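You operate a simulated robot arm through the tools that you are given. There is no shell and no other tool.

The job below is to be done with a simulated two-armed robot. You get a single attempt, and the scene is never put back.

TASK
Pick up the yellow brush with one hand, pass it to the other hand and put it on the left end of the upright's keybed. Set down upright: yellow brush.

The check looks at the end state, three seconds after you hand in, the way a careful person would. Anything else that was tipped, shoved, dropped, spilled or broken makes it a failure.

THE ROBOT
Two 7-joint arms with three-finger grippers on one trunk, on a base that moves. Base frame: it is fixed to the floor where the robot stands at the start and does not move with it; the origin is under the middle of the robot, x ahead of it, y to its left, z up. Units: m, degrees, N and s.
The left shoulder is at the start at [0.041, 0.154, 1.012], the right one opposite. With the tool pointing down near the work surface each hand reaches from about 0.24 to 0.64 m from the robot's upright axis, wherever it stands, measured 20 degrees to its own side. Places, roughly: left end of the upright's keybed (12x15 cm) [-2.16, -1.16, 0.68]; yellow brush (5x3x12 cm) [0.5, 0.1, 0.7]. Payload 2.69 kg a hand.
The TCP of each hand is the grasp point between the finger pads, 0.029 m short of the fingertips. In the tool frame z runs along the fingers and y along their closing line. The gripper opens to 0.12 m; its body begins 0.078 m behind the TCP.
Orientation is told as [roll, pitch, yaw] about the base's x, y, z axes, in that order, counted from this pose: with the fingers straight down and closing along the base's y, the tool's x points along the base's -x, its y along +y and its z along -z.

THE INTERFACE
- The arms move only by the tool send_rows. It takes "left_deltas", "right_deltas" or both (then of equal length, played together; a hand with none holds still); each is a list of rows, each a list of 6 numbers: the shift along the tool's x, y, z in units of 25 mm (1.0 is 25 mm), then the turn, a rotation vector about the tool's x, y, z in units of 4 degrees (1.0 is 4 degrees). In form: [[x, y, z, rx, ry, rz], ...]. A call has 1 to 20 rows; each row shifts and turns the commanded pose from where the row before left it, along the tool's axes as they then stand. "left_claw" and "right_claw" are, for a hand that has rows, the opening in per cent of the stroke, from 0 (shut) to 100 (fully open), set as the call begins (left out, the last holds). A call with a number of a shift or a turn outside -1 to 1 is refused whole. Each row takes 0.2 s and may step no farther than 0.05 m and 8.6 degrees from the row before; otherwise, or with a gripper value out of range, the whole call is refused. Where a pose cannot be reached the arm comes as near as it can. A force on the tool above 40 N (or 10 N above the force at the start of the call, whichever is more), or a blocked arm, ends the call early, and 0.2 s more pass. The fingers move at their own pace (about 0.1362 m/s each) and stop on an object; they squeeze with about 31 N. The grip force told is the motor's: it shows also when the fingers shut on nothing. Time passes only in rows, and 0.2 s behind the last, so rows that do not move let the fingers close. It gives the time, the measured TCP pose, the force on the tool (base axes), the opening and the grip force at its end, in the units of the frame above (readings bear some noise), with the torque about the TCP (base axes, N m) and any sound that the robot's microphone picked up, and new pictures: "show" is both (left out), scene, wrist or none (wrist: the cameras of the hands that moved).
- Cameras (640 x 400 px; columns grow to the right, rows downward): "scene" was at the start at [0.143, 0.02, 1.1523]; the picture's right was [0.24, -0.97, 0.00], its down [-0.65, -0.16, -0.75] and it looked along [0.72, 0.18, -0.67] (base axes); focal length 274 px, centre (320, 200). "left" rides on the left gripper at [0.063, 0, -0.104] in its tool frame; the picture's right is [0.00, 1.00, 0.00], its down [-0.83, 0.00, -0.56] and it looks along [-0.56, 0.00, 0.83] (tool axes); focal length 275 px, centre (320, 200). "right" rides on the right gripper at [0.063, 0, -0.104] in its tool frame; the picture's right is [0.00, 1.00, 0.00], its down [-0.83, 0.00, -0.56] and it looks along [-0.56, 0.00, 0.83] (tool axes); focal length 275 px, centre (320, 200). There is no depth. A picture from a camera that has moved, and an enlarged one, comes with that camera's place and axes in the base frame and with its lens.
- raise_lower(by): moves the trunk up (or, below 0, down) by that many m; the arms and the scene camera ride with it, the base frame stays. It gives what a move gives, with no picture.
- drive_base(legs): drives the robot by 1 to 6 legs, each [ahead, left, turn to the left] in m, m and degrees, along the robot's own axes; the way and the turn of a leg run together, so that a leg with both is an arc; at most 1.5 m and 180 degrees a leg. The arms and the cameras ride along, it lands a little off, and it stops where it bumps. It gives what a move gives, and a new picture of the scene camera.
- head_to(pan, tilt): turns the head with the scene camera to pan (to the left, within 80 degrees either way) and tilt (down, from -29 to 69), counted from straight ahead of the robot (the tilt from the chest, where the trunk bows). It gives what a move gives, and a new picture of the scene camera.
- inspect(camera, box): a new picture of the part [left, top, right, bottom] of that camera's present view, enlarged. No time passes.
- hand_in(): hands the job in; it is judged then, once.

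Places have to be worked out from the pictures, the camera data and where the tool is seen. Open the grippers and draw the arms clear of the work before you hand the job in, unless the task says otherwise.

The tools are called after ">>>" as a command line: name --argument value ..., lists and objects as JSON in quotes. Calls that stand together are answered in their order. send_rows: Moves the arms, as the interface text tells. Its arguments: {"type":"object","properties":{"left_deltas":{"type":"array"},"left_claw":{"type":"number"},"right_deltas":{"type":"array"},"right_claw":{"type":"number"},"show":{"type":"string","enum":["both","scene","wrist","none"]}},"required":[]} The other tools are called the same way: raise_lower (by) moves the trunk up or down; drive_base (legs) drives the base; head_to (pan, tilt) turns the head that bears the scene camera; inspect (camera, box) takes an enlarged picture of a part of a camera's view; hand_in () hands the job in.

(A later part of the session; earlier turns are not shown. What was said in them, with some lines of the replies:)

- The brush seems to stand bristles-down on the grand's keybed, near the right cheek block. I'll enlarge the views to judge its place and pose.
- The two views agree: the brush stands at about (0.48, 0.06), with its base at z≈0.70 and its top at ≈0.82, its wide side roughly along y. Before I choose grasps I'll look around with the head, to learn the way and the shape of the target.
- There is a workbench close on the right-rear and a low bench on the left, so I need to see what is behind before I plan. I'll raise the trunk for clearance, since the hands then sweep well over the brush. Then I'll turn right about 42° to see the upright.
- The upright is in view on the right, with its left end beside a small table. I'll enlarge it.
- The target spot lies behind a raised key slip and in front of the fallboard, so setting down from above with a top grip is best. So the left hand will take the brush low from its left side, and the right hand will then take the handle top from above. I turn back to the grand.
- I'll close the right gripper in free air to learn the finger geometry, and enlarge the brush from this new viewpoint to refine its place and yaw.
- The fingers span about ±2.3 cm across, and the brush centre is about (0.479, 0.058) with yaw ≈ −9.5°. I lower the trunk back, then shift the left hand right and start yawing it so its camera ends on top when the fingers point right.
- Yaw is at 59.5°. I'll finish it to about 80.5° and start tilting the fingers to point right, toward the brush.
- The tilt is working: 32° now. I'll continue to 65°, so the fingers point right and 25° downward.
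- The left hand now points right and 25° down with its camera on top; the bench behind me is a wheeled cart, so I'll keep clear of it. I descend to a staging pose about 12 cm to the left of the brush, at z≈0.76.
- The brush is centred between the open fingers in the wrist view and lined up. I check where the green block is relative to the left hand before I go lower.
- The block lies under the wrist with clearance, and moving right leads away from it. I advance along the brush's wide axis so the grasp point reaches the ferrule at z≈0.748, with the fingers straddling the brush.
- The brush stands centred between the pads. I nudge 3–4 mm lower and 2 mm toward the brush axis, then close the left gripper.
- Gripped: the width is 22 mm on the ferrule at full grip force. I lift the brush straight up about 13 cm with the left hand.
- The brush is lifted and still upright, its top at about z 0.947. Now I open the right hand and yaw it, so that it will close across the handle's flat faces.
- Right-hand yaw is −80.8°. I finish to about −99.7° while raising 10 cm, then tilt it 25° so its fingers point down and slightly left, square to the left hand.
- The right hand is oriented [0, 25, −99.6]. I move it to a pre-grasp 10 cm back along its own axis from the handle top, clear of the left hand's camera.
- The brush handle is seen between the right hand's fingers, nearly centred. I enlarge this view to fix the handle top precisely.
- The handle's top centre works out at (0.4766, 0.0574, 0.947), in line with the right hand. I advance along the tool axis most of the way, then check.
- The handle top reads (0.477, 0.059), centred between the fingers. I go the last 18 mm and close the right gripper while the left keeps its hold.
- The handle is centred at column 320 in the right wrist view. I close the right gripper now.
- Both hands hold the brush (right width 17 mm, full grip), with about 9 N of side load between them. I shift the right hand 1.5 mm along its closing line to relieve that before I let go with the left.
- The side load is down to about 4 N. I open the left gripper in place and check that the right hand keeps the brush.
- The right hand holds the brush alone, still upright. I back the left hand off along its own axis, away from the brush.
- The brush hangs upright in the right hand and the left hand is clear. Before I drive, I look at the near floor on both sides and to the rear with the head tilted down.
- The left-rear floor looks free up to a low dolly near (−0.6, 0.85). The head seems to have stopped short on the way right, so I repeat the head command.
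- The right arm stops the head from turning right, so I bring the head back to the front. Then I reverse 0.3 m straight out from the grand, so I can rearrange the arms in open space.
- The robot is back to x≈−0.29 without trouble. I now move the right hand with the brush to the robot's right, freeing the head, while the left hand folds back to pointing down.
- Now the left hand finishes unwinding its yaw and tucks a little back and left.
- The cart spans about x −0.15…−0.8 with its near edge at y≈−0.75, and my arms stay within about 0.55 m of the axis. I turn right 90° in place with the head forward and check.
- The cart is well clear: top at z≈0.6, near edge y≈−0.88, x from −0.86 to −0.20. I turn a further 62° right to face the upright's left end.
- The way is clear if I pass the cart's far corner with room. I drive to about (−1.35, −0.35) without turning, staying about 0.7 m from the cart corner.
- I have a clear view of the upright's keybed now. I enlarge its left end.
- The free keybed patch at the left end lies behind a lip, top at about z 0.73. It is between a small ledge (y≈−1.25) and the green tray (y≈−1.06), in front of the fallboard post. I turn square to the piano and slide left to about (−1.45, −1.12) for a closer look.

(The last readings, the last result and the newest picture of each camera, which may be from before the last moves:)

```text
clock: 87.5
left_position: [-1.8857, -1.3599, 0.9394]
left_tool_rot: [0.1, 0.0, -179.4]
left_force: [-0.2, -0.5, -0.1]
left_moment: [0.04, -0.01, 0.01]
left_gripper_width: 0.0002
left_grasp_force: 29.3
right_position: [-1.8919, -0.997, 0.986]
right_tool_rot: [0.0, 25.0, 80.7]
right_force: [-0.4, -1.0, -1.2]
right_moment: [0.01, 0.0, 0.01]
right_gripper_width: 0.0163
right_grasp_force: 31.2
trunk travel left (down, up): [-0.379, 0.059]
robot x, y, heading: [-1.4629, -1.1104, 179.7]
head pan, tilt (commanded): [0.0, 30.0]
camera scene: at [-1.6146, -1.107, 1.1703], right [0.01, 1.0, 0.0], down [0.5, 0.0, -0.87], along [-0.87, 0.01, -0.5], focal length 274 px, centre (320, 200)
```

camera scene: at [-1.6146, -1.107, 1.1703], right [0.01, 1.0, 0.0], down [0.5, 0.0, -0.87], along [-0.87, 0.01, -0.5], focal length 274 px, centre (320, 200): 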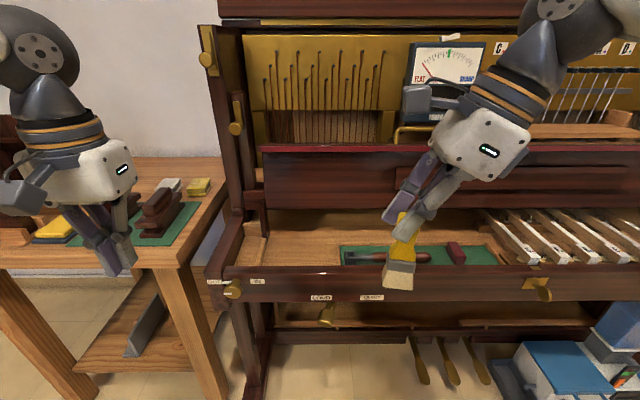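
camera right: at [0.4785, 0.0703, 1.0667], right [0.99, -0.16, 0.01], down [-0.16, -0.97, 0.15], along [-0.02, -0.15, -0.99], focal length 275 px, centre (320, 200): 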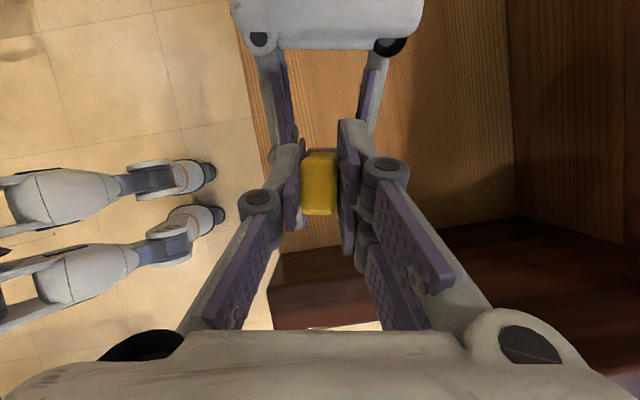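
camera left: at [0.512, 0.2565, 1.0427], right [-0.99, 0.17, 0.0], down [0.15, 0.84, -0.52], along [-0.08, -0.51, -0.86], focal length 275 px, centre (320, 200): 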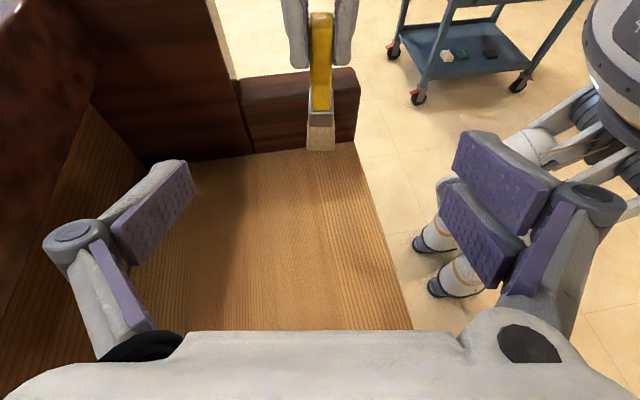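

Now I face the upright squarely. I enlarge the left-end region to measure the surface, the lip and the fallboard.

>>> inspect --camera "scene" --box '[190, 130, 390, 310]'

>>> inspect --camera "right" --box '[0, 0, 640, 400]'

>>> inspect --camera "left" --box '[0, 0, 640, 400]'

```text
2.22 times, centred on (290, 220) of scene
camera zoom: at [-1.6146, -1.107, 1.1703], right [0.01, 1.0, 0.0], down [0.5, 0.0, -0.87], along [-0.87, 0.01, -0.5], focal length 609 px, centre (387, 156)
```

zoom: 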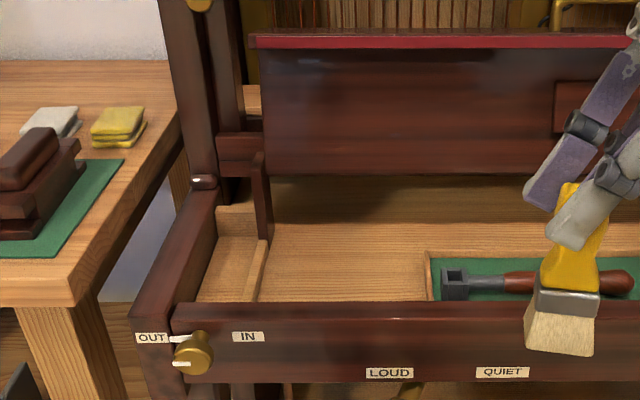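

```text
1.00 times, centred on (320, 200) of right (not enlarged: the box is as wide or as high as the picture)
camera zoom: at [-1.8933, -1.009, 1.1069], right [-0.99, 0.16, 0.0], down [0.16, 0.98, 0.15], along [0.02, 0.15, -0.99], focal length 275 px, centre (320, 200)
```

zoom: 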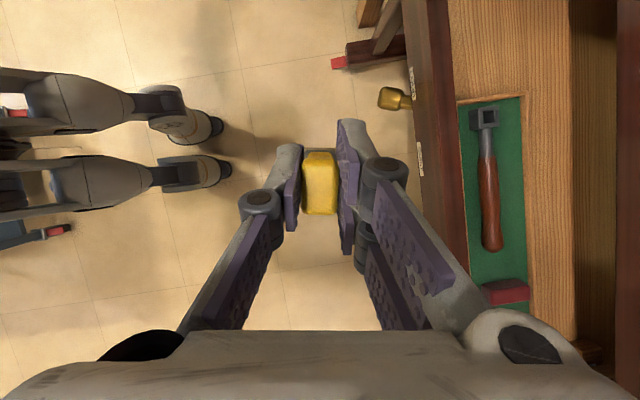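

```text
1.00 times, centred on (320, 200) of left (not enlarged: the box is as wide or as high as the picture)
camera zoom: at [-1.8247, -1.3595, 1.0433], right [0.01, -1.0, 0.0], down [-0.83, -0.01, 0.56], along [-0.56, 0.0, -0.83], focal length 275 px, centre (320, 200)
```

zoom: 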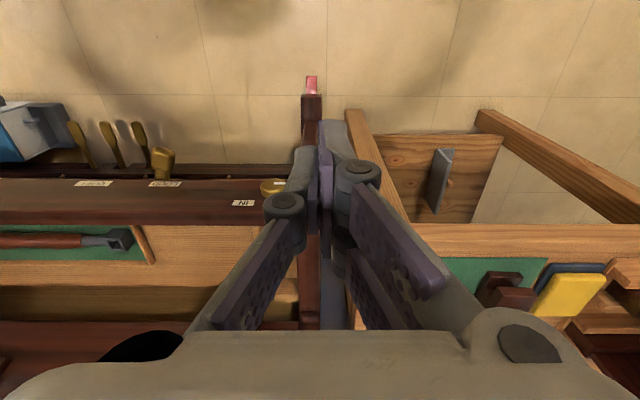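

I enlarge the left wrist camera's view of the piano's left end to triangulate the lip, the surface and the fallboard.

>>> inspect --camera "left" --box '[100, 150, 320, 330]'

>>> inspect --camera "right" --box '[380, 0, 640, 200]'

>>> inspect --camera "scene" --box '[220, 190, 340, 280]'

```text
2.22 times, centred on (210, 240) of left
camera zoom: at [-1.8247, -1.3595, 1.0433], right [0.01, -1.0, 0.0], down [-0.83, -0.01, 0.56], along [-0.56, 0.0, -0.83], focal length 612 px, centre (564, 111)
```

zoom: 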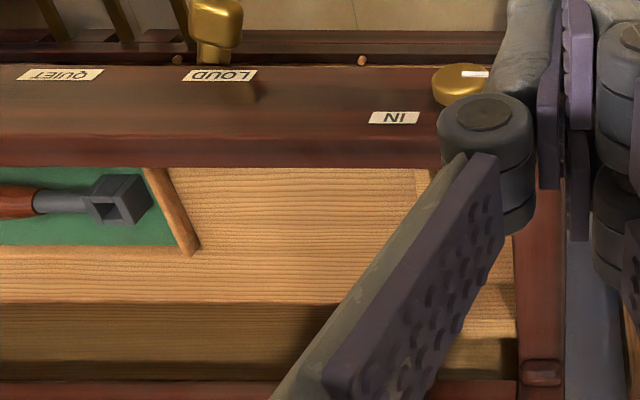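

```text
2.00 times, centred on (510, 100) of right
camera zoom: at [-1.8933, -1.009, 1.1069], right [-0.99, 0.16, 0.0], down [0.16, 0.98, 0.15], along [0.02, 0.15, -0.99], focal length 551 px, centre (-60, 400)
```

zoom: 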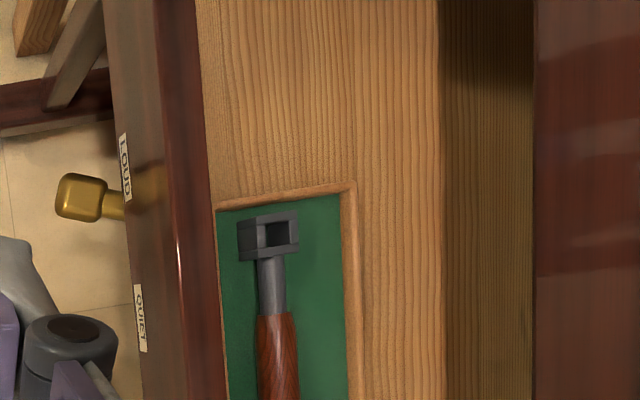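

```text
4.44 times, centred on (280, 235) of scene
camera zoom: at [-1.6146, -1.107, 1.1703], right [0.01, 1.0, 0.0], down [0.5, 0.0, -0.87], along [-0.87, 0.01, -0.5], focal length 1218 px, centre (498, 44)
```

zoom: 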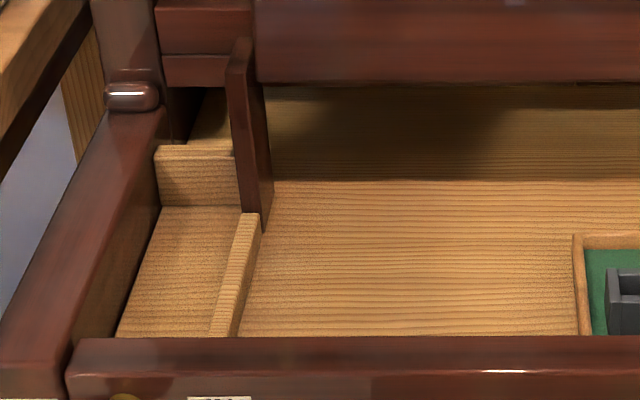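

The lip top is at z≈0.73 (x −2.05…−2.087), the keybed surface at ≈0.685, and the fallboard's front edge at x≈−2.225. So I aim for about (−2.14, −1.155). I check how upright the brush is in the hand.

>>> inspect --camera "scene" --box '[360, 190, 460, 300]'

>>> inspect --camera "right" --box '[260, 120, 380, 240]'

```text
3.64 times, centred on (410, 245) of scene
camera zoom: at [-1.6146, -1.107, 1.1703], right [0.01, 1.0, 0.0], down [0.5, 0.0, -0.87], along [-0.87, 0.01, -0.5], focal length 997 px, centre (-7, 36)
```

zoom: 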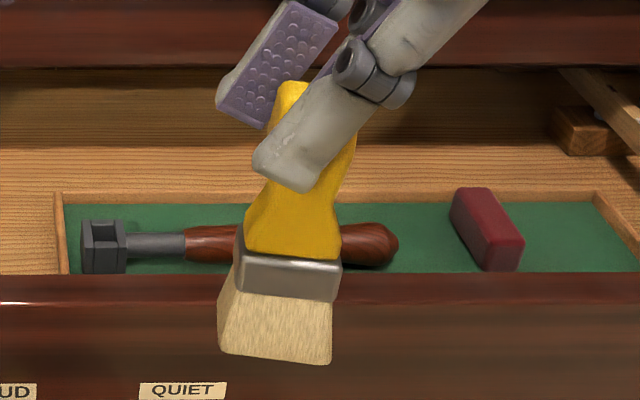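

```text
3.33 times, centred on (320, 180) of right
camera zoom: at [-1.8933, -1.009, 1.1069], right [-0.99, 0.16, 0.0], down [0.16, 0.98, 0.15], along [0.02, 0.15, -0.99], focal length 918 px, centre (320, 267)
```

zoom: 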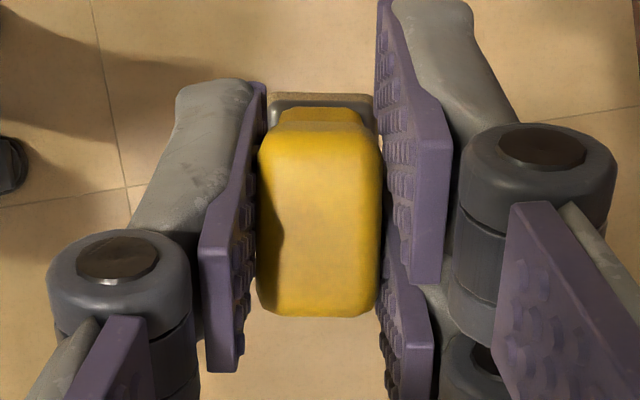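

The brush hangs within about 1° of vertical and its base centre is under the grasp point, about 0.11 m below it. I retract the left hand toward the body, and yaw the right hand by 9° so its palm lines up with the gap in front of the fallboard.

>>> send_rows --left_deltas '[[1, 0, -0.4, 0, 0, 0], [1, 0, -0.4, 0, 0, 0], [1, 0, -0.4, 0, 0, 0], [1, 0, -0.4, 0, 0, 0], [1, 0, -0.4, 0, 0, 0], [0.5, 0, 0, 0, 0, 0]]' --right_deltas '[[0, 0, 0, 0.328, 0, -0.702], [0, 0, 0, 0.328, 0, -0.702], [0, 0, 0, 0.328, 0, -0.702], [0, 0, 0, 0, 0, 0], [0, 0, 0, 0, 0, 0], [0, 0, 0, 0, 0, 0]]' --show "scene"

```text
clock: 88.9
left_position: [-1.7486, -1.3594, 0.9899]
left_tool_rot: [0.0, 0.0, -179.3]
left_force: [0.5, -0.1, -0.4]
left_moment: [0.0, -0.01, -0.02]
left_gripper_width: 0.0
left_grasp_force: 28.3
right_position: [-1.892, -0.9962, 0.9861]
right_tool_rot: [0.2, 24.9, 90.0]
right_force: [-0.4, 1.0, -0.5]
right_moment: [0.0, 0.0, -0.01]
right_gripper_width: 0.0164
right_grasp_force: 31.0
trunk travel left (down, up): [-0.379, 0.059]
robot x, y, heading: [-1.4619, -1.1058, 179.7]
head pan, tilt (commanded): [0.0, 30.0]
camera scene: at [-1.6146, -1.1069, 1.1703], right [0.01, 1.0, 0.0], down [0.5, 0.0, -0.87], along [-0.87, 0.01, -0.5], focal length 274 px, centre (320, 200)
```

scene: 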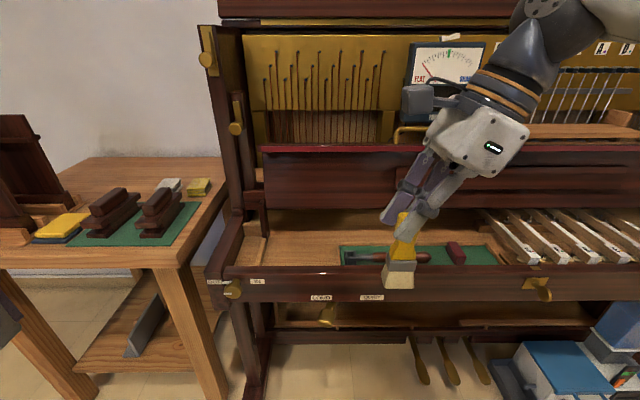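

All is clear. I slide left 0.13 m and then forward 0.2 m, which brings the brush (bottom at z≈0.876) over the keybed with good margin over the lip.

>>> drive_base --legs '[[0, 0.134, 0], [0.2, 0, 0]]'

>>> inspect --camera "scene" --box '[200, 130, 500, 330]'

>>> inspect --camera "right" --box '[0, 0, 640, 400]'

```text
clock: 91.9
left_position: [-1.9603, -1.4906, 0.99]
left_tool_rot: [0.0, -0.1, -179.8]
left_force: [0.3, -0.8, 0.6]
left_moment: [0.02, 0.0, 0.0]
left_gripper_width: 0.0
left_grasp_force: 28.3
right_position: [-2.1016, -1.1279, 0.9862]
right_tool_rot: [0.1, 25.0, 89.8]
right_force: [-0.1, -1.0, -1.1]
right_moment: [-0.01, 0.02, 0.03]
right_gripper_width: 0.0164
right_grasp_force: 31.4
trunk travel left (down, up): [-0.379, 0.059]
robot x, y, heading: [-1.673, -1.2458, 179.2]
head pan, tilt (commanded): [0.0, 30.0]
camera scene: at [-1.8237, -1.2402, 1.1702], right [0.01, 1.0, 0.0], down [0.5, -0.01, -0.87], along [-0.87, 0.01, -0.5], focal length 274 px, centre (320, 200)
```

scene: 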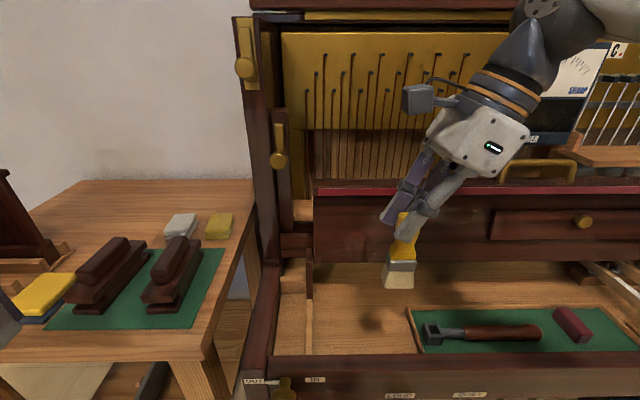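

```text
2.00 times, centred on (350, 230) of scene
camera zoom: at [-1.8237, -1.2402, 1.1702], right [0.01, 1.0, 0.0], down [0.5, -0.01, -0.87], along [-0.87, 0.01, -0.5], focal length 548 px, centre (260, 140)
```

zoom: 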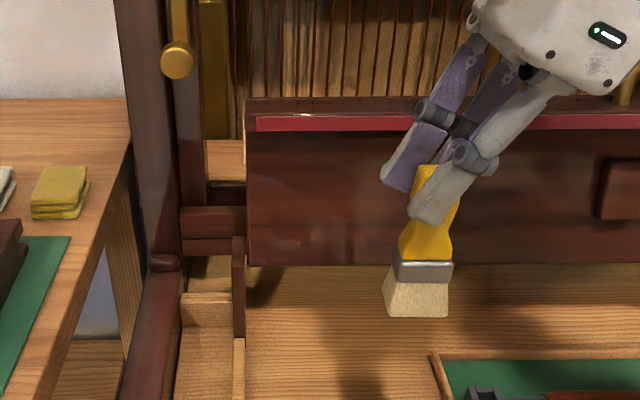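

```text
1.00 times, centred on (320, 200) of right (not enlarged: the box is as wide or as high as the picture)
camera zoom: at [-2.0998, -1.1402, 1.1069], right [-1.0, 0.0, 0.0], down [0.0, 0.99, 0.15], along [0.0, 0.15, -0.99], focal length 275 px, centre (320, 200)
```

zoom: 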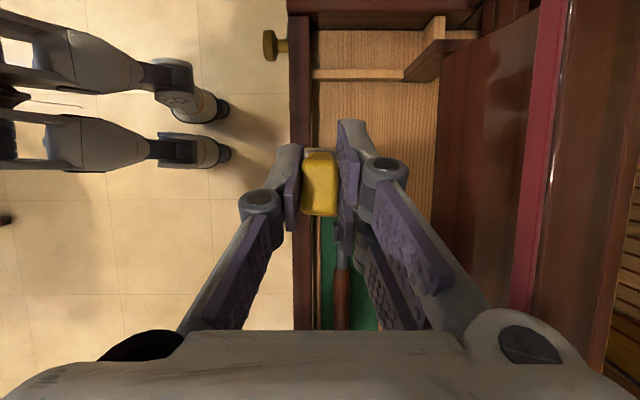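

The right wrist view shows the gap clearly. The lip's inner edge is at x≈−2.087 and the fallboard face at x≈−2.21 to −2.236, so I choose x≈−2.127 for palm clearance. I move over the spot and partly down, with the brush bottom at about 0.79.

>>> send_rows --right_deltas '[[-0.078, 0.169, 0.597, 0, 0, 0], [-0.078, 0.169, 0.597, 0, 0, 0], [-0.078, 0.169, 0.597, 0, 0, 0], [-0.078, 0.169, 0.597, 0, 0, 0], [-0.078, 0.169, 0.597, 0, 0, 0], [-0.078, 0.169, 0.597, 0, 0, 0]]' --show "both"

>>> inspect --camera "scene" --box '[260, 140, 500, 340]'

```text
clock: 93.3
left_position: [-1.9592, -1.4916, 0.9897]
left_tool_rot: [0.0, 0.0, -179.8]
left_force: [0.2, -0.4, 0.0]
left_moment: [0.03, -0.01, 0.0]
left_gripper_width: 0.0001
left_grasp_force: 28.2
right_position: [-2.1274, -1.1551, 0.9021]
right_tool_rot: [0.1, 25.0, 89.7]
right_force: [-0.8, -0.8, -1.2]
right_moment: [-0.01, 0.03, -0.01]
right_gripper_width: 0.0164
right_grasp_force: 30.8
trunk travel left (down, up): [-0.379, 0.059]
robot x, y, heading: [-1.6682, -1.2446, 178.9]
head pan, tilt (commanded): [0.0, 30.0]
camera scene: at [-1.8232, -1.2404, 1.1703], right [0.01, 1.0, 0.0], down [0.5, -0.01, -0.87], along [-0.87, 0.01, -0.5], focal length 274 px, centre (320, 200)
camera right: at [-2.1265, -1.1674, 1.0219], right [-1.0, 0.0, 0.0], down [0.0, 0.99, 0.15], along [0.0, 0.15, -0.99], focal length 275 px, centre (320, 200)
```

scene: 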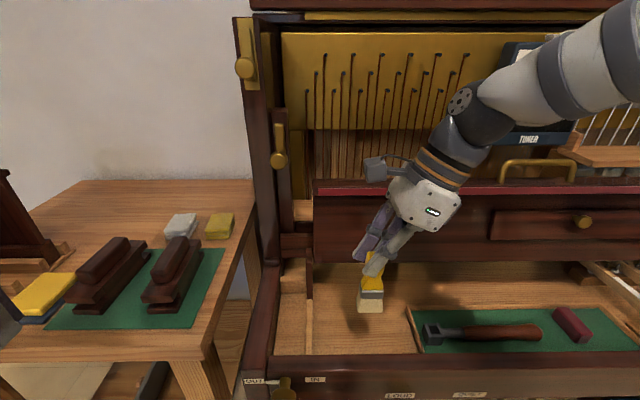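
right: 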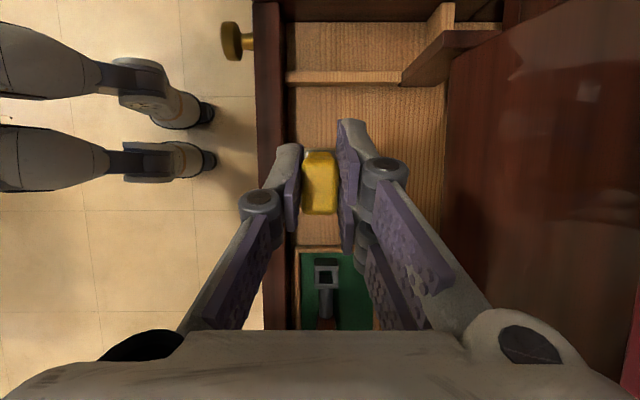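

```text
2.00 times, centred on (380, 240) of scene
camera zoom: at [-1.8232, -1.2404, 1.1703], right [0.01, 1.0, 0.0], down [0.5, -0.01, -0.87], along [-0.87, 0.01, -0.5], focal length 548 px, centre (200, 120)
```

zoom: 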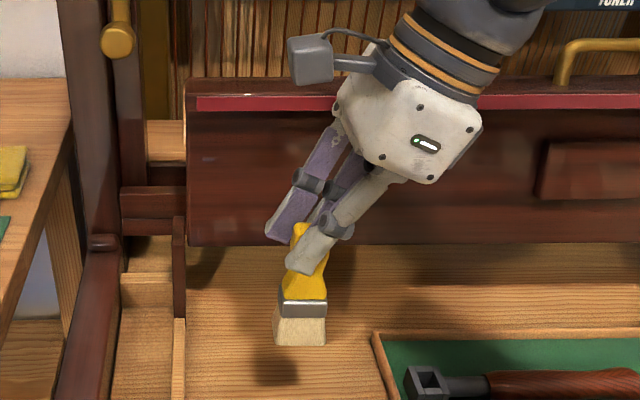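

The brush is above the free patch with clearance all round. I lower straight down 9.5 cm, leaving about 1 cm to go.

>>> send_rows --right_deltas '[[-0.268, 0, 0.574, 0, 0, 0], [-0.268, 0, 0.574, 0, 0, 0], [-0.268, 0, 0.574, 0, 0, 0], [-0.268, 0, 0.574, 0, 0, 0], [-0.268, 0, 0.574, 0, 0, 0], [-0.268, 0, 0.574, 0, 0, 0]]' --show "both"

>>> inspect --camera "scene" --box '[280, 200, 460, 350]'

```text
clock: 94.7
left_position: [-1.9587, -1.4906, 0.99]
left_tool_rot: [0.0, -0.1, -179.8]
left_force: [0.3, 0.2, -0.5]
left_moment: [0.0, -0.01, 0.02]
left_gripper_width: 0.0001
left_grasp_force: 28.4
right_position: [-2.1252, -1.1548, 0.8063]
right_tool_rot: [0.2, 24.9, 89.7]
right_force: [0.8, -0.4, 0.1]
right_moment: [0.0, 0.01, -0.01]
right_gripper_width: 0.0162
right_grasp_force: 31.3
trunk travel left (down, up): [-0.379, 0.059]
robot x, y, heading: [-1.672, -1.2397, 179.2]
head pan, tilt (commanded): [0.0, 30.0]
camera scene: at [-1.8232, -1.2402, 1.1703], right [0.01, 1.0, 0.0], down [0.5, -0.01, -0.87], along [-0.87, 0.01, -0.5], focal length 274 px, centre (320, 200)
camera right: at [-2.1251, -1.1675, 0.9267], right [-1.0, 0.0, 0.0], down [0.0, 0.99, 0.15], along [0.0, 0.15, -0.99], focal length 275 px, centre (320, 200)
```

scene: 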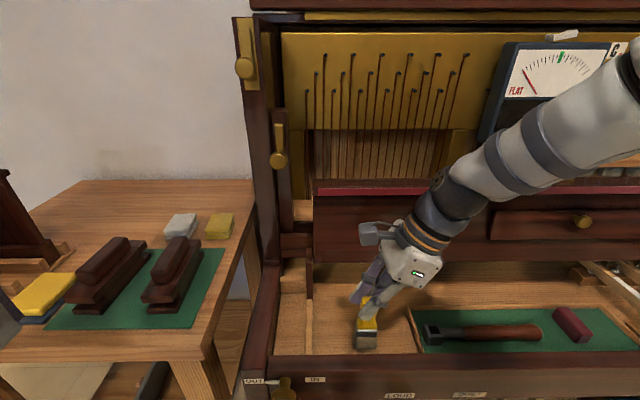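
right: 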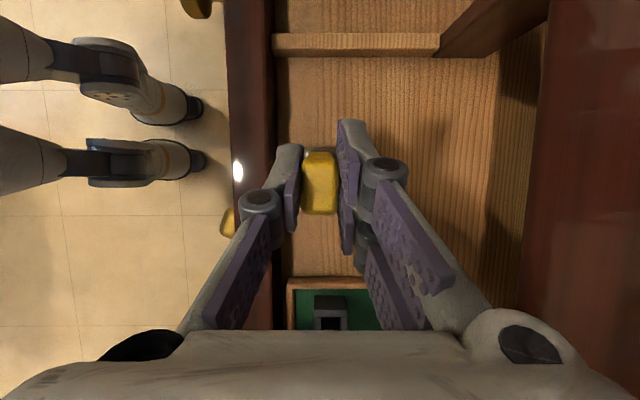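

```text
2.67 times, centred on (370, 275) of scene
camera zoom: at [-1.8232, -1.2402, 1.1703], right [0.01, 1.0, 0.0], down [0.5, -0.01, -0.87], along [-0.87, 0.01, -0.5], focal length 731 px, centre (187, 0)
```

zoom: 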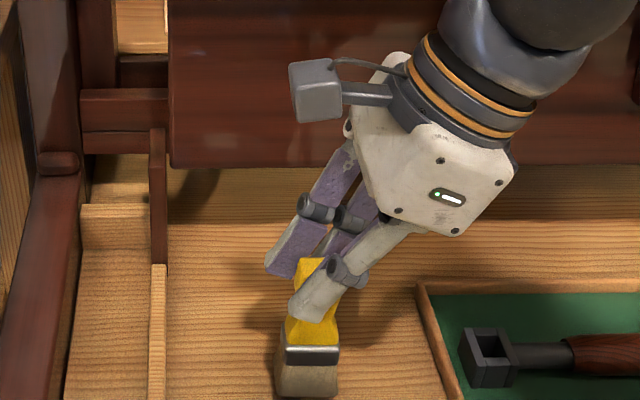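

No contact yet and the alignment is good. I lower gently in 3 mm rows, watching the force.

>>> send_rows --right_deltas '[[-0.05, 0, 0.109, 0, 0, 0], [-0.05, 0, 0.109, 0, 0, 0], [-0.034, 0, 0.072, 0, 0, 0]]' --show "none"

>>> inspect --camera "right" --box '[220, 80, 460, 260]'

```text
clock: 95.5
left_position: [-1.9575, -1.4909, 0.989]
left_tool_rot: [0.0, 0.1, -179.7]
left_force: [0.4, -0.2, 0.4]
left_moment: [0.01, 0.0, 0.0]
left_gripper_width: 0.0002
left_grasp_force: 28.3
right_position: [-2.126, -1.1551, 0.7973]
right_tool_rot: [0.1, 25.0, 89.7]
right_force: [-0.5, -0.5, -0.8]
right_moment: [-0.01, -0.02, -0.02]
right_gripper_width: 0.0163
right_grasp_force: 31.2
trunk travel left (down, up): [-0.379, 0.059]
robot x, y, heading: [-1.6728, -1.2433, 179.3]
head pan, tilt (commanded): [0.0, 30.0]
```

```text
2.22 times, centred on (340, 170) of right
camera zoom: at [-2.1249, -1.167, 0.9182], right [-1.0, 0.0, 0.0], down [0.0, 0.99, 0.15], along [0.0, 0.15, -0.99], focal length 612 px, centre (276, 267)
```

zoom: 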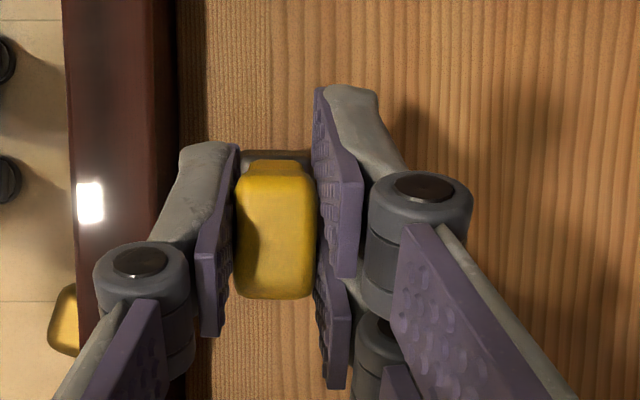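

There is still no contact at TCP z 0.797. I continue in 2 mm steps.

>>> send_rows --right_deltas '[[-0.034, 0, 0.0725, 0, 0, 0], [-0.017, 0, 0.036, 0, 0, 0]]' --show "none"

>>> send_rows --right_deltas '[[-0.034, 0, 0.0725, 0, 0, 0], [0, 0, 0, 0, 0, 0]]' --show "none"

```text
clock: 96.1
left_position: [-1.9591, -1.4921, 0.9889]
left_tool_rot: [0.0, 0.0, -179.8]
left_force: [-0.2, 0.4, 0.4]
left_moment: [0.03, 0.02, 0.01]
left_gripper_width: 0.0002
left_grasp_force: 28.4
right_position: [-2.1247, -1.1542, 0.7954]
right_tool_rot: [0.1, 24.9, 89.8]
right_force: [-0.6, 0.8, -0.7]
right_moment: [-0.01, 0.01, 0.0]
right_gripper_width: 0.0164
right_grasp_force: 31.0
trunk travel left (down, up): [-0.379, 0.059]
robot x, y, heading: [-1.6719, -1.2432, 179.4]
head pan, tilt (commanded): [0.0, 30.0]
```

```text
clock: 96.7
left_position: [-1.9592, -1.4915, 0.9897]
left_tool_rot: [0.0, 0.1, -179.8]
left_force: [0.3, 0.2, -0.5]
left_moment: [0.03, 0.0, 0.0]
left_gripper_width: 0.0001
left_grasp_force: 28.4
right_position: [-2.125, -1.1539, 0.7945]
right_tool_rot: [0.1, 25.0, 89.7]
right_force: [0.8, -0.5, -0.1]
right_moment: [-0.01, -0.09, -0.03]
right_gripper_width: 0.0163
right_grasp_force: 30.7
trunk travel left (down, up): [-0.379, 0.059]
robot x, y, heading: [-1.6758, -1.2419, 179.3]
head pan, tilt (commanded): [0.0, 30.0]
```

There is a slight moment change but no clear contact. I take further 2 mm steps.

>>> send_rows --right_deltas '[[-0.034, 0, 0.0725, 0, 0, 0], [0, 0, 0, 0, 0, 0]]' --show "none"

>>> send_rows --right_deltas '[[-0.034, 0, 0.0725, 0, 0, 0], [0, 0, 0, 0, 0, 0]]' --show "none"

>>> inspect --camera "scene" --box '[320, 260, 420, 350]'

```text
clock: 97.3
left_position: [-1.958, -1.4923, 0.9903]
left_tool_rot: [0.0, -0.1, -179.7]
left_force: [-0.1, 1.1, -0.5]
left_moment: [0.02, -0.01, 0.0]
left_gripper_width: 0.0
left_grasp_force: 28.6
right_position: [-2.1254, -1.1536, 0.7928]
right_tool_rot: [0.5, 25.1, 89.8]
right_force: [0.5, 1.4, 16.2]
right_moment: [0.6, -0.13, 0.01]
right_gripper_width: 0.0164
right_grasp_force: 30.9
trunk travel left (down, up): [-0.379, 0.059]
robot x, y, heading: [-1.6714, -1.2426, 179.1]
head pan, tilt (commanded): [0.0, 30.0]
```

```text
clock: 97.9
left_position: [-1.9578, -1.492, 0.9903]
left_tool_rot: [0.1, -0.1, -179.7]
left_force: [-0.1, -0.1, -0.3]
left_moment: [-0.03, -0.04, -0.02]
left_gripper_width: 0.0
left_grasp_force: 28.9
right_position: [-2.1256, -1.1545, 0.7917]
right_tool_rot: [0.5, 25.1, 89.8]
right_force: [-1.3, 0.5, 26.8]
right_moment: [-0.22, 0.06, -0.01]
right_gripper_width: 0.0165
right_grasp_force: 31.1
trunk travel left (down, up): [-0.379, 0.059]
robot x, y, heading: [-1.6713, -1.2426, 179.1]
head pan, tilt (commanded): [0.0, 30.0]
```

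```text
4.44 times, centred on (370, 305) of scene
camera zoom: at [-1.8215, -1.2405, 1.1707], right [0.01, 1.0, 0.0], down [0.5, -0.01, -0.87], along [-0.87, 0.01, -0.5], focal length 1218 px, centre (98, -267)
```

zoom: 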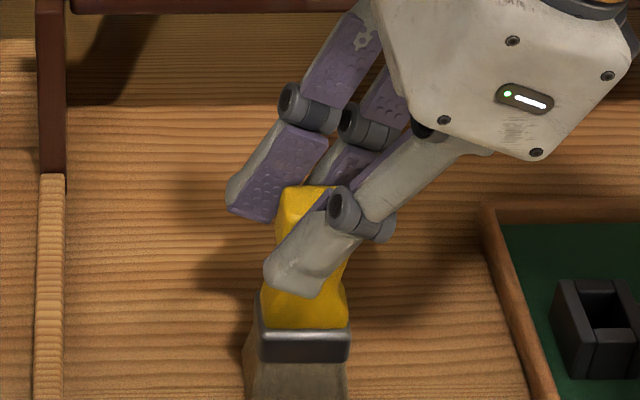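

Firm contact: the brush stands on the keybed with 27 N. I ease up about 3.5 mm to unload most of that before opening.

>>> send_rows --right_deltas '[[0.034, 0, -0.0725, 0, 0, 0], [0.025, 0, -0.054, 0, 0, 0], [0, 0, 0, 0, 0, 0]]' --show "none"

```text
clock: 98.7
left_position: [-1.9589, -1.4906, 0.989]
left_tool_rot: [-0.1, -0.1, -179.8]
left_force: [-0.2, 0.2, 0.9]
left_moment: [-0.05, 0.0, 0.02]
left_gripper_width: 0.0002
left_grasp_force: 28.8
right_position: [-2.1245, -1.1551, 0.7913]
right_tool_rot: [0.1, 24.9, 89.6]
right_force: [-0.8, -0.9, 4.6]
right_moment: [-0.26, 0.12, -0.07]
right_gripper_width: 0.0161
right_grasp_force: 30.9
trunk travel left (down, up): [-0.379, 0.059]
robot x, y, heading: [-1.6731, -1.2436, 179.2]
head pan, tilt (commanded): [0.0, 30.0]
```

The load is down to about 5 N. I open the right gripper partway (40%), so the fingers let go without nearing the fallboard.

>>> send_rows --right_deltas '[[0, 0, 0, 0, 0, 0], [0, 0, 0, 0, 0, 0], [0, 0, 0, 0, 0, 0]]' --right_claw 40 --show "both"

>>> inspect --camera "scene" --box '[320, 260, 420, 350]'

>>> inspect --camera "right" --box '[200, 80, 460, 280]'

```text
clock: 99.5
left_position: [-1.9599, -1.492, 0.9895]
left_tool_rot: [0.0, 0.0, -179.8]
left_force: [0.4, -1.0, 0.3]
left_moment: [0.0, 0.01, 0.0]
left_gripper_width: 0.0
left_grasp_force: 28.3
right_position: [-2.1255, -1.1562, 0.7924]
right_tool_rot: [0.1, 25.0, 89.7]
right_force: [0.3, 0.3, 0.9]
right_moment: [-0.01, 0.0, 0.02]
right_gripper_width: 0.0481
right_grasp_force: 0.2
trunk travel left (down, up): [-0.379, 0.059]
robot x, y, heading: [-1.6703, -1.2418, 179.0]
head pan, tilt (commanded): [0.0, 30.0]
camera scene: at [-1.823, -1.2403, 1.1703], right [0.01, 1.0, 0.0], down [0.5, -0.01, -0.87], along [-0.87, 0.01, -0.5], focal length 274 px, centre (320, 200)
camera right: at [-2.125, -1.1677, 0.9133], right [-1.0, 0.0, 0.0], down [0.0, 0.99, 0.15], along [0.0, 0.15, -0.99], focal length 275 px, centre (320, 200)
```

scene: 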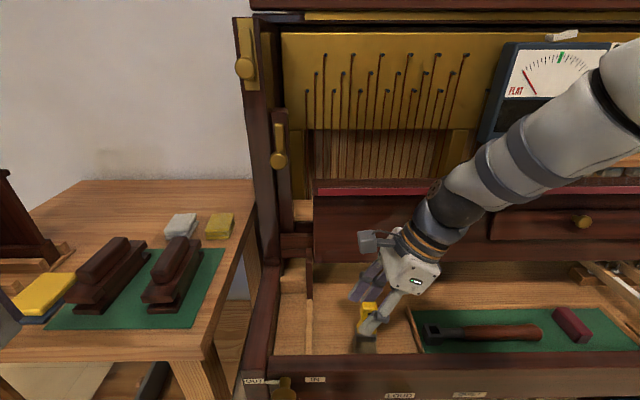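
right: 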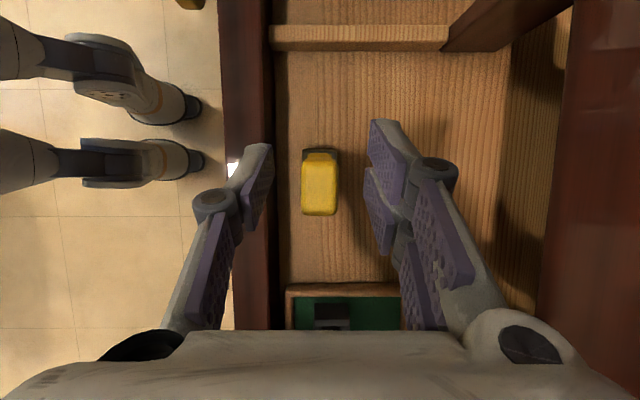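

```text
4.44 times, centred on (370, 305) of scene
camera zoom: at [-1.823, -1.2403, 1.1703], right [0.01, 1.0, 0.0], down [0.5, -0.01, -0.87], along [-0.87, 0.01, -0.5], focal length 1218 px, centre (98, -267)
```

zoom: 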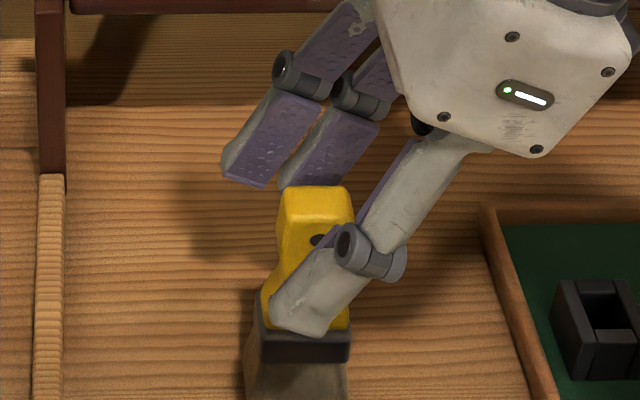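

```text
2.00 times, centred on (330, 180) of right
camera zoom: at [-2.125, -1.1677, 0.9133], right [-1.0, 0.0, 0.0], down [0.0, 0.99, 0.15], along [0.0, 0.15, -0.99], focal length 551 px, centre (300, 240)
```

zoom: 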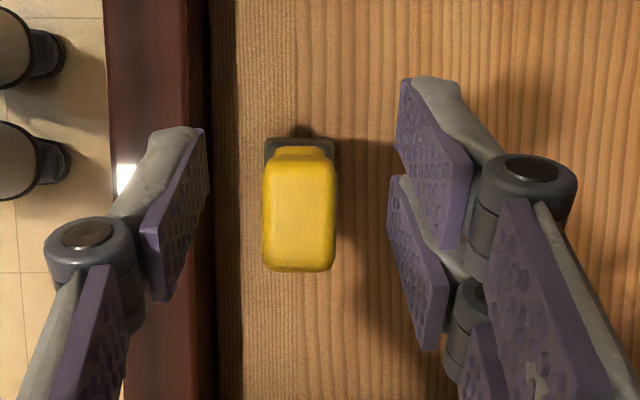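

The brush stands free and upright between the opened fingers. I withdraw the right hand slowly along its own axis, up and to the right.

>>> send_rows --right_deltas '[[0, 0, -0.3, 0, 0, 0], [0, 0, -0.4, 0, 0, 0], [0, 0, -0.5, 0, 0, 0], [0, 0, -0.6, 0, 0, 0], [0, 0, -0.7, 0, 0, 0], [0, 0, -0.8, 0, 0, 0], [0, 0, -0.8, 0, 0, 0], [0, 0, -0.8, 0, 0, 0], [0, 0, -0.8, 0, 0, 0]]' --show "both"

>>> inspect --camera "scene" --box '[310, 230, 430, 370]'

```text
clock: 101.5
left_position: [-1.958, -1.4904, 0.99]
left_tool_rot: [0.0, 0.0, -179.8]
left_force: [0.6, 0.9, -0.4]
left_moment: [-0.07, 0.02, 0.01]
left_gripper_width: 0.0003
left_grasp_force: 28.6
right_position: [-2.1266, -1.0951, 0.9218]
right_tool_rot: [0.0, 25.1, 89.8]
right_force: [0.5, -0.2, 0.6]
right_moment: [-0.01, 0.02, 0.03]
right_gripper_width: 0.0482
right_grasp_force: 0.0
trunk travel left (down, up): [-0.379, 0.059]
robot x, y, heading: [-1.6717, -1.243, 179.4]
head pan, tilt (commanded): [0.0, 30.0]
camera scene: at [-1.8228, -1.2395, 1.1704], right [0.01, 1.0, 0.0], down [0.5, -0.01, -0.87], along [-0.87, 0.01, -0.5], focal length 274 px, centre (320, 200)
camera right: at [-2.1242, -1.1072, 1.0421], right [-1.0, 0.0, 0.0], down [0.0, 0.99, 0.15], along [0.0, 0.15, -0.99], focal length 275 px, centre (320, 200)
```

scene: 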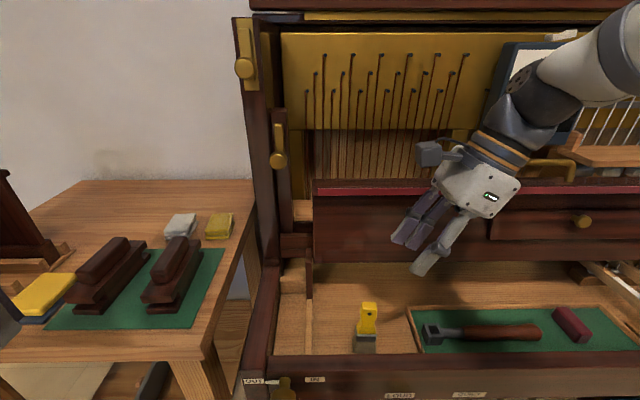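
right: 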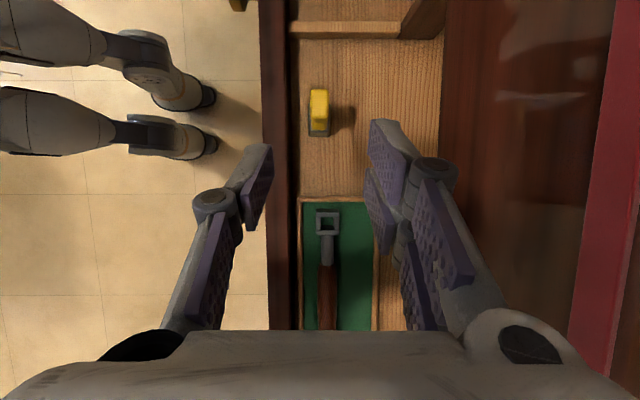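

```text
2.86 times, centred on (370, 300) of scene
camera zoom: at [-1.8228, -1.2395, 1.1704], right [0.01, 1.0, 0.0], down [0.5, -0.01, -0.87], along [-0.87, 0.01, -0.5], focal length 783 px, centre (177, -86)
```

zoom: 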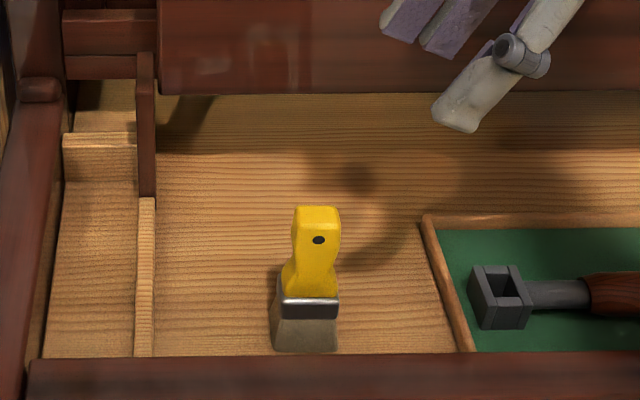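

The brush stands upright on the free patch, and nothing near it has moved. I draw the right hand up and back toward the robot.

>>> send_rows --right_deltas '[[0.169, -0.3, -0.3625, 0, 0, 0], [0.169, -0.5, -0.3625, 0, 0, 0], [0.169, -0.5, -0.3625, 0, 0, 0], [0.169, -0.5, -0.3625, 0, 0, 0], [0.169, -0.6, -0.3625, 0, 0, 0], [0.169, -0.6, -0.3625, 0, 0, 0], [0.169, -0.6, -0.3625, 0, 0, 0], [0.169, -0.6, -0.3625, 0, 0, 0]]' --show "scene"

```text
clock: 103.3
left_position: [-1.9581, -1.4921, 0.9897]
left_tool_rot: [0.1, 0.0, -179.8]
left_force: [0.1, 0.8, -0.9]
left_moment: [-0.03, 0.06, -0.01]
left_gripper_width: 0.0
left_grasp_force: 28.5
right_position: [-2.0196, -1.0952, 1.0007]
right_tool_rot: [0.1, 25.1, 89.8]
right_force: [0.3, -1.1, 0.3]
right_moment: [-0.02, -0.02, -0.01]
right_gripper_width: 0.0478
right_grasp_force: 0.1
trunk travel left (down, up): [-0.379, 0.059]
robot x, y, heading: [-1.673, -1.2428, 179.1]
head pan, tilt (commanded): [0.0, 30.0]
camera scene: at [-1.8228, -1.2402, 1.1704], right [0.01, 1.0, 0.0], down [0.5, -0.01, -0.87], along [-0.87, 0.01, -0.5], focal length 274 px, centre (320, 200)
```

scene: 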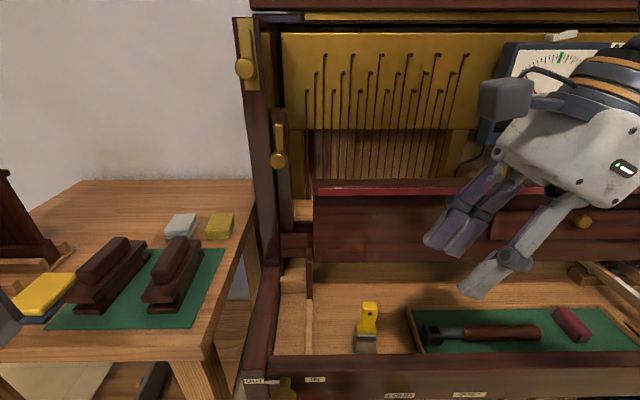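

The hand is well above and in front of the piano now. I back the base away 0.3 m (free floor behind, and the cart is more than 0.4 m off) and look again.

>>> drive_base --legs '[[-0.25, 0, 0]]'

>>> send_rows --left_deltas '[[0, 0, 0, 0, 0, 0], [0, 0, 0, 0, 0, 0], [0, 0, 0, 0, 0, 0], [0, 0, 0, 0, 0, 0]]' --right_deltas '[[0, 0, 0, 0, 0, 0], [0, 0, 0, 0, 0, 0], [0, 0, 0, 0, 0, 0], [0, 0, 0, 0, 0, 0]]' --left_claw 100 --right_claw 100 --show "scene"

>>> inspect --camera "scene" --box '[230, 150, 410, 290]'

```text
clock: 105.1
left_position: [-1.7023, -1.4954, 0.9898]
left_tool_rot: [0.0, 0.1, -179.6]
left_force: [1.1, 0.3, 0.2]
left_moment: [0.01, 0.03, 0.0]
left_gripper_width: 0.0
left_grasp_force: 28.2
right_position: [-1.7659, -1.1001, 1.0005]
right_tool_rot: [0.2, 25.0, 89.9]
right_force: [0.1, 0.5, 0.0]
right_moment: [-0.04, 0.02, -0.03]
right_gripper_width: 0.0483
right_grasp_force: 0.0
trunk travel left (down, up): [-0.379, 0.059]
robot x, y, heading: [-1.4166, -1.2427, 179.4]
head pan, tilt (commanded): [0.0, 30.0]
camera scene: at [-1.5667, -1.2439, 1.1704], right [0.01, 1.0, 0.0], down [0.5, -0.01, -0.87], along [-0.87, 0.01, -0.5], focal length 274 px, centre (320, 200)
```

scene: 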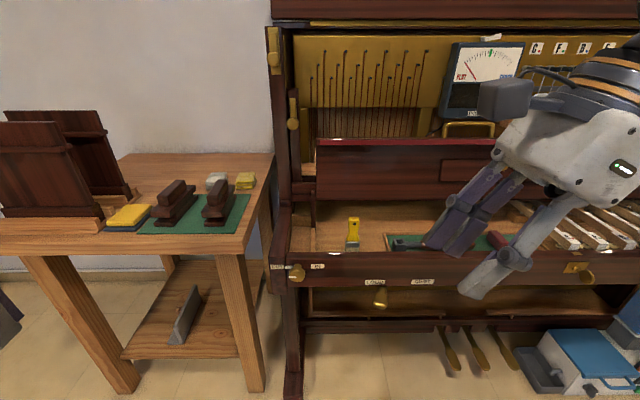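

```text
clock: 106.1
left_position: [-1.7024, -1.4956, 0.9898]
left_tool_rot: [0.0, -0.1, -179.6]
left_force: [0.7, 0.5, 0.4]
left_moment: [0.0, -0.04, 0.01]
left_gripper_width: 0.1199
left_grasp_force: 0.0
right_position: [-1.7656, -1.1009, 1.0005]
right_tool_rot: [0.1, 24.9, 89.9]
right_force: [-0.6, -0.6, -0.1]
right_moment: [-0.02, -0.01, -0.01]
right_gripper_width: 0.1199
right_grasp_force: 0.0
trunk travel left (down, up): [-0.379, 0.059]
robot x, y, heading: [-1.4157, -1.244, 179.3]
head pan, tilt (commanded): [0.0, 30.0]
camera scene: at [-1.5673, -1.2439, 1.1703], right [0.01, 1.0, 0.0], down [0.5, -0.01, -0.87], along [-0.87, 0.01, -0.5], focal length 274 px, centre (320, 200)
```

scene: 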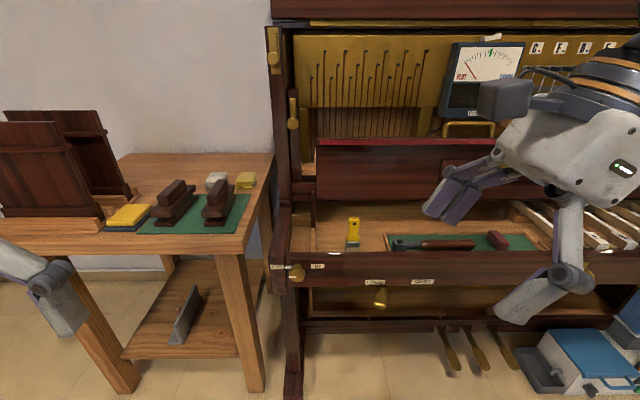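

```text
2.86 times, centred on (320, 220) of scene
camera zoom: at [-1.5673, -1.2439, 1.1703], right [0.01, 1.0, 0.0], down [0.5, -0.01, -0.87], along [-0.87, 0.01, -0.5], focal length 783 px, centre (320, 143)
```

zoom: 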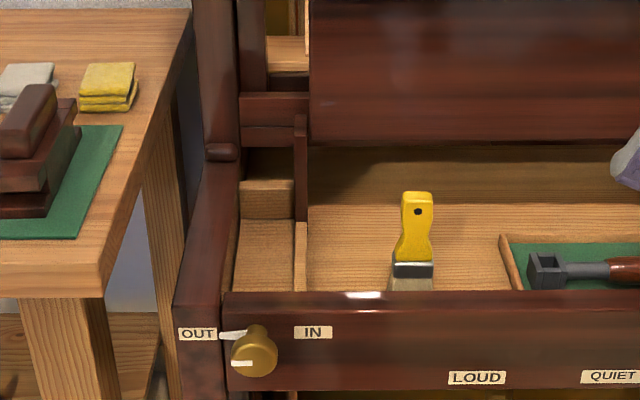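

The brush stands upright on the left end of the upright's keybed. Both grippers are open, the arms are clear, and everything around it looks undisturbed, so I hand the job in.

>>> hand_in

```text
The job is handed in.
```

The yellow brush now stands upright on its bristles on the left end of the upright's keybed, at about (−2.13, −1.16). I handed the job in, but no verdict has come back.

- **Pick and pass:** The left hand took the brush from the grand's keybed by its metal ferrule. The right hand then took it by the top of the handle.
- **Set down:** The right hand lowered it behind the front lip, until it stood on the keybed surface, and let go.
- **End state:** Both grippers are open and the arms are clear of the piano. In the last pictures the brush stands free, and nothing near it, including the tray of tools beside it, looks moved. I felt no bumps on the drive across the room.
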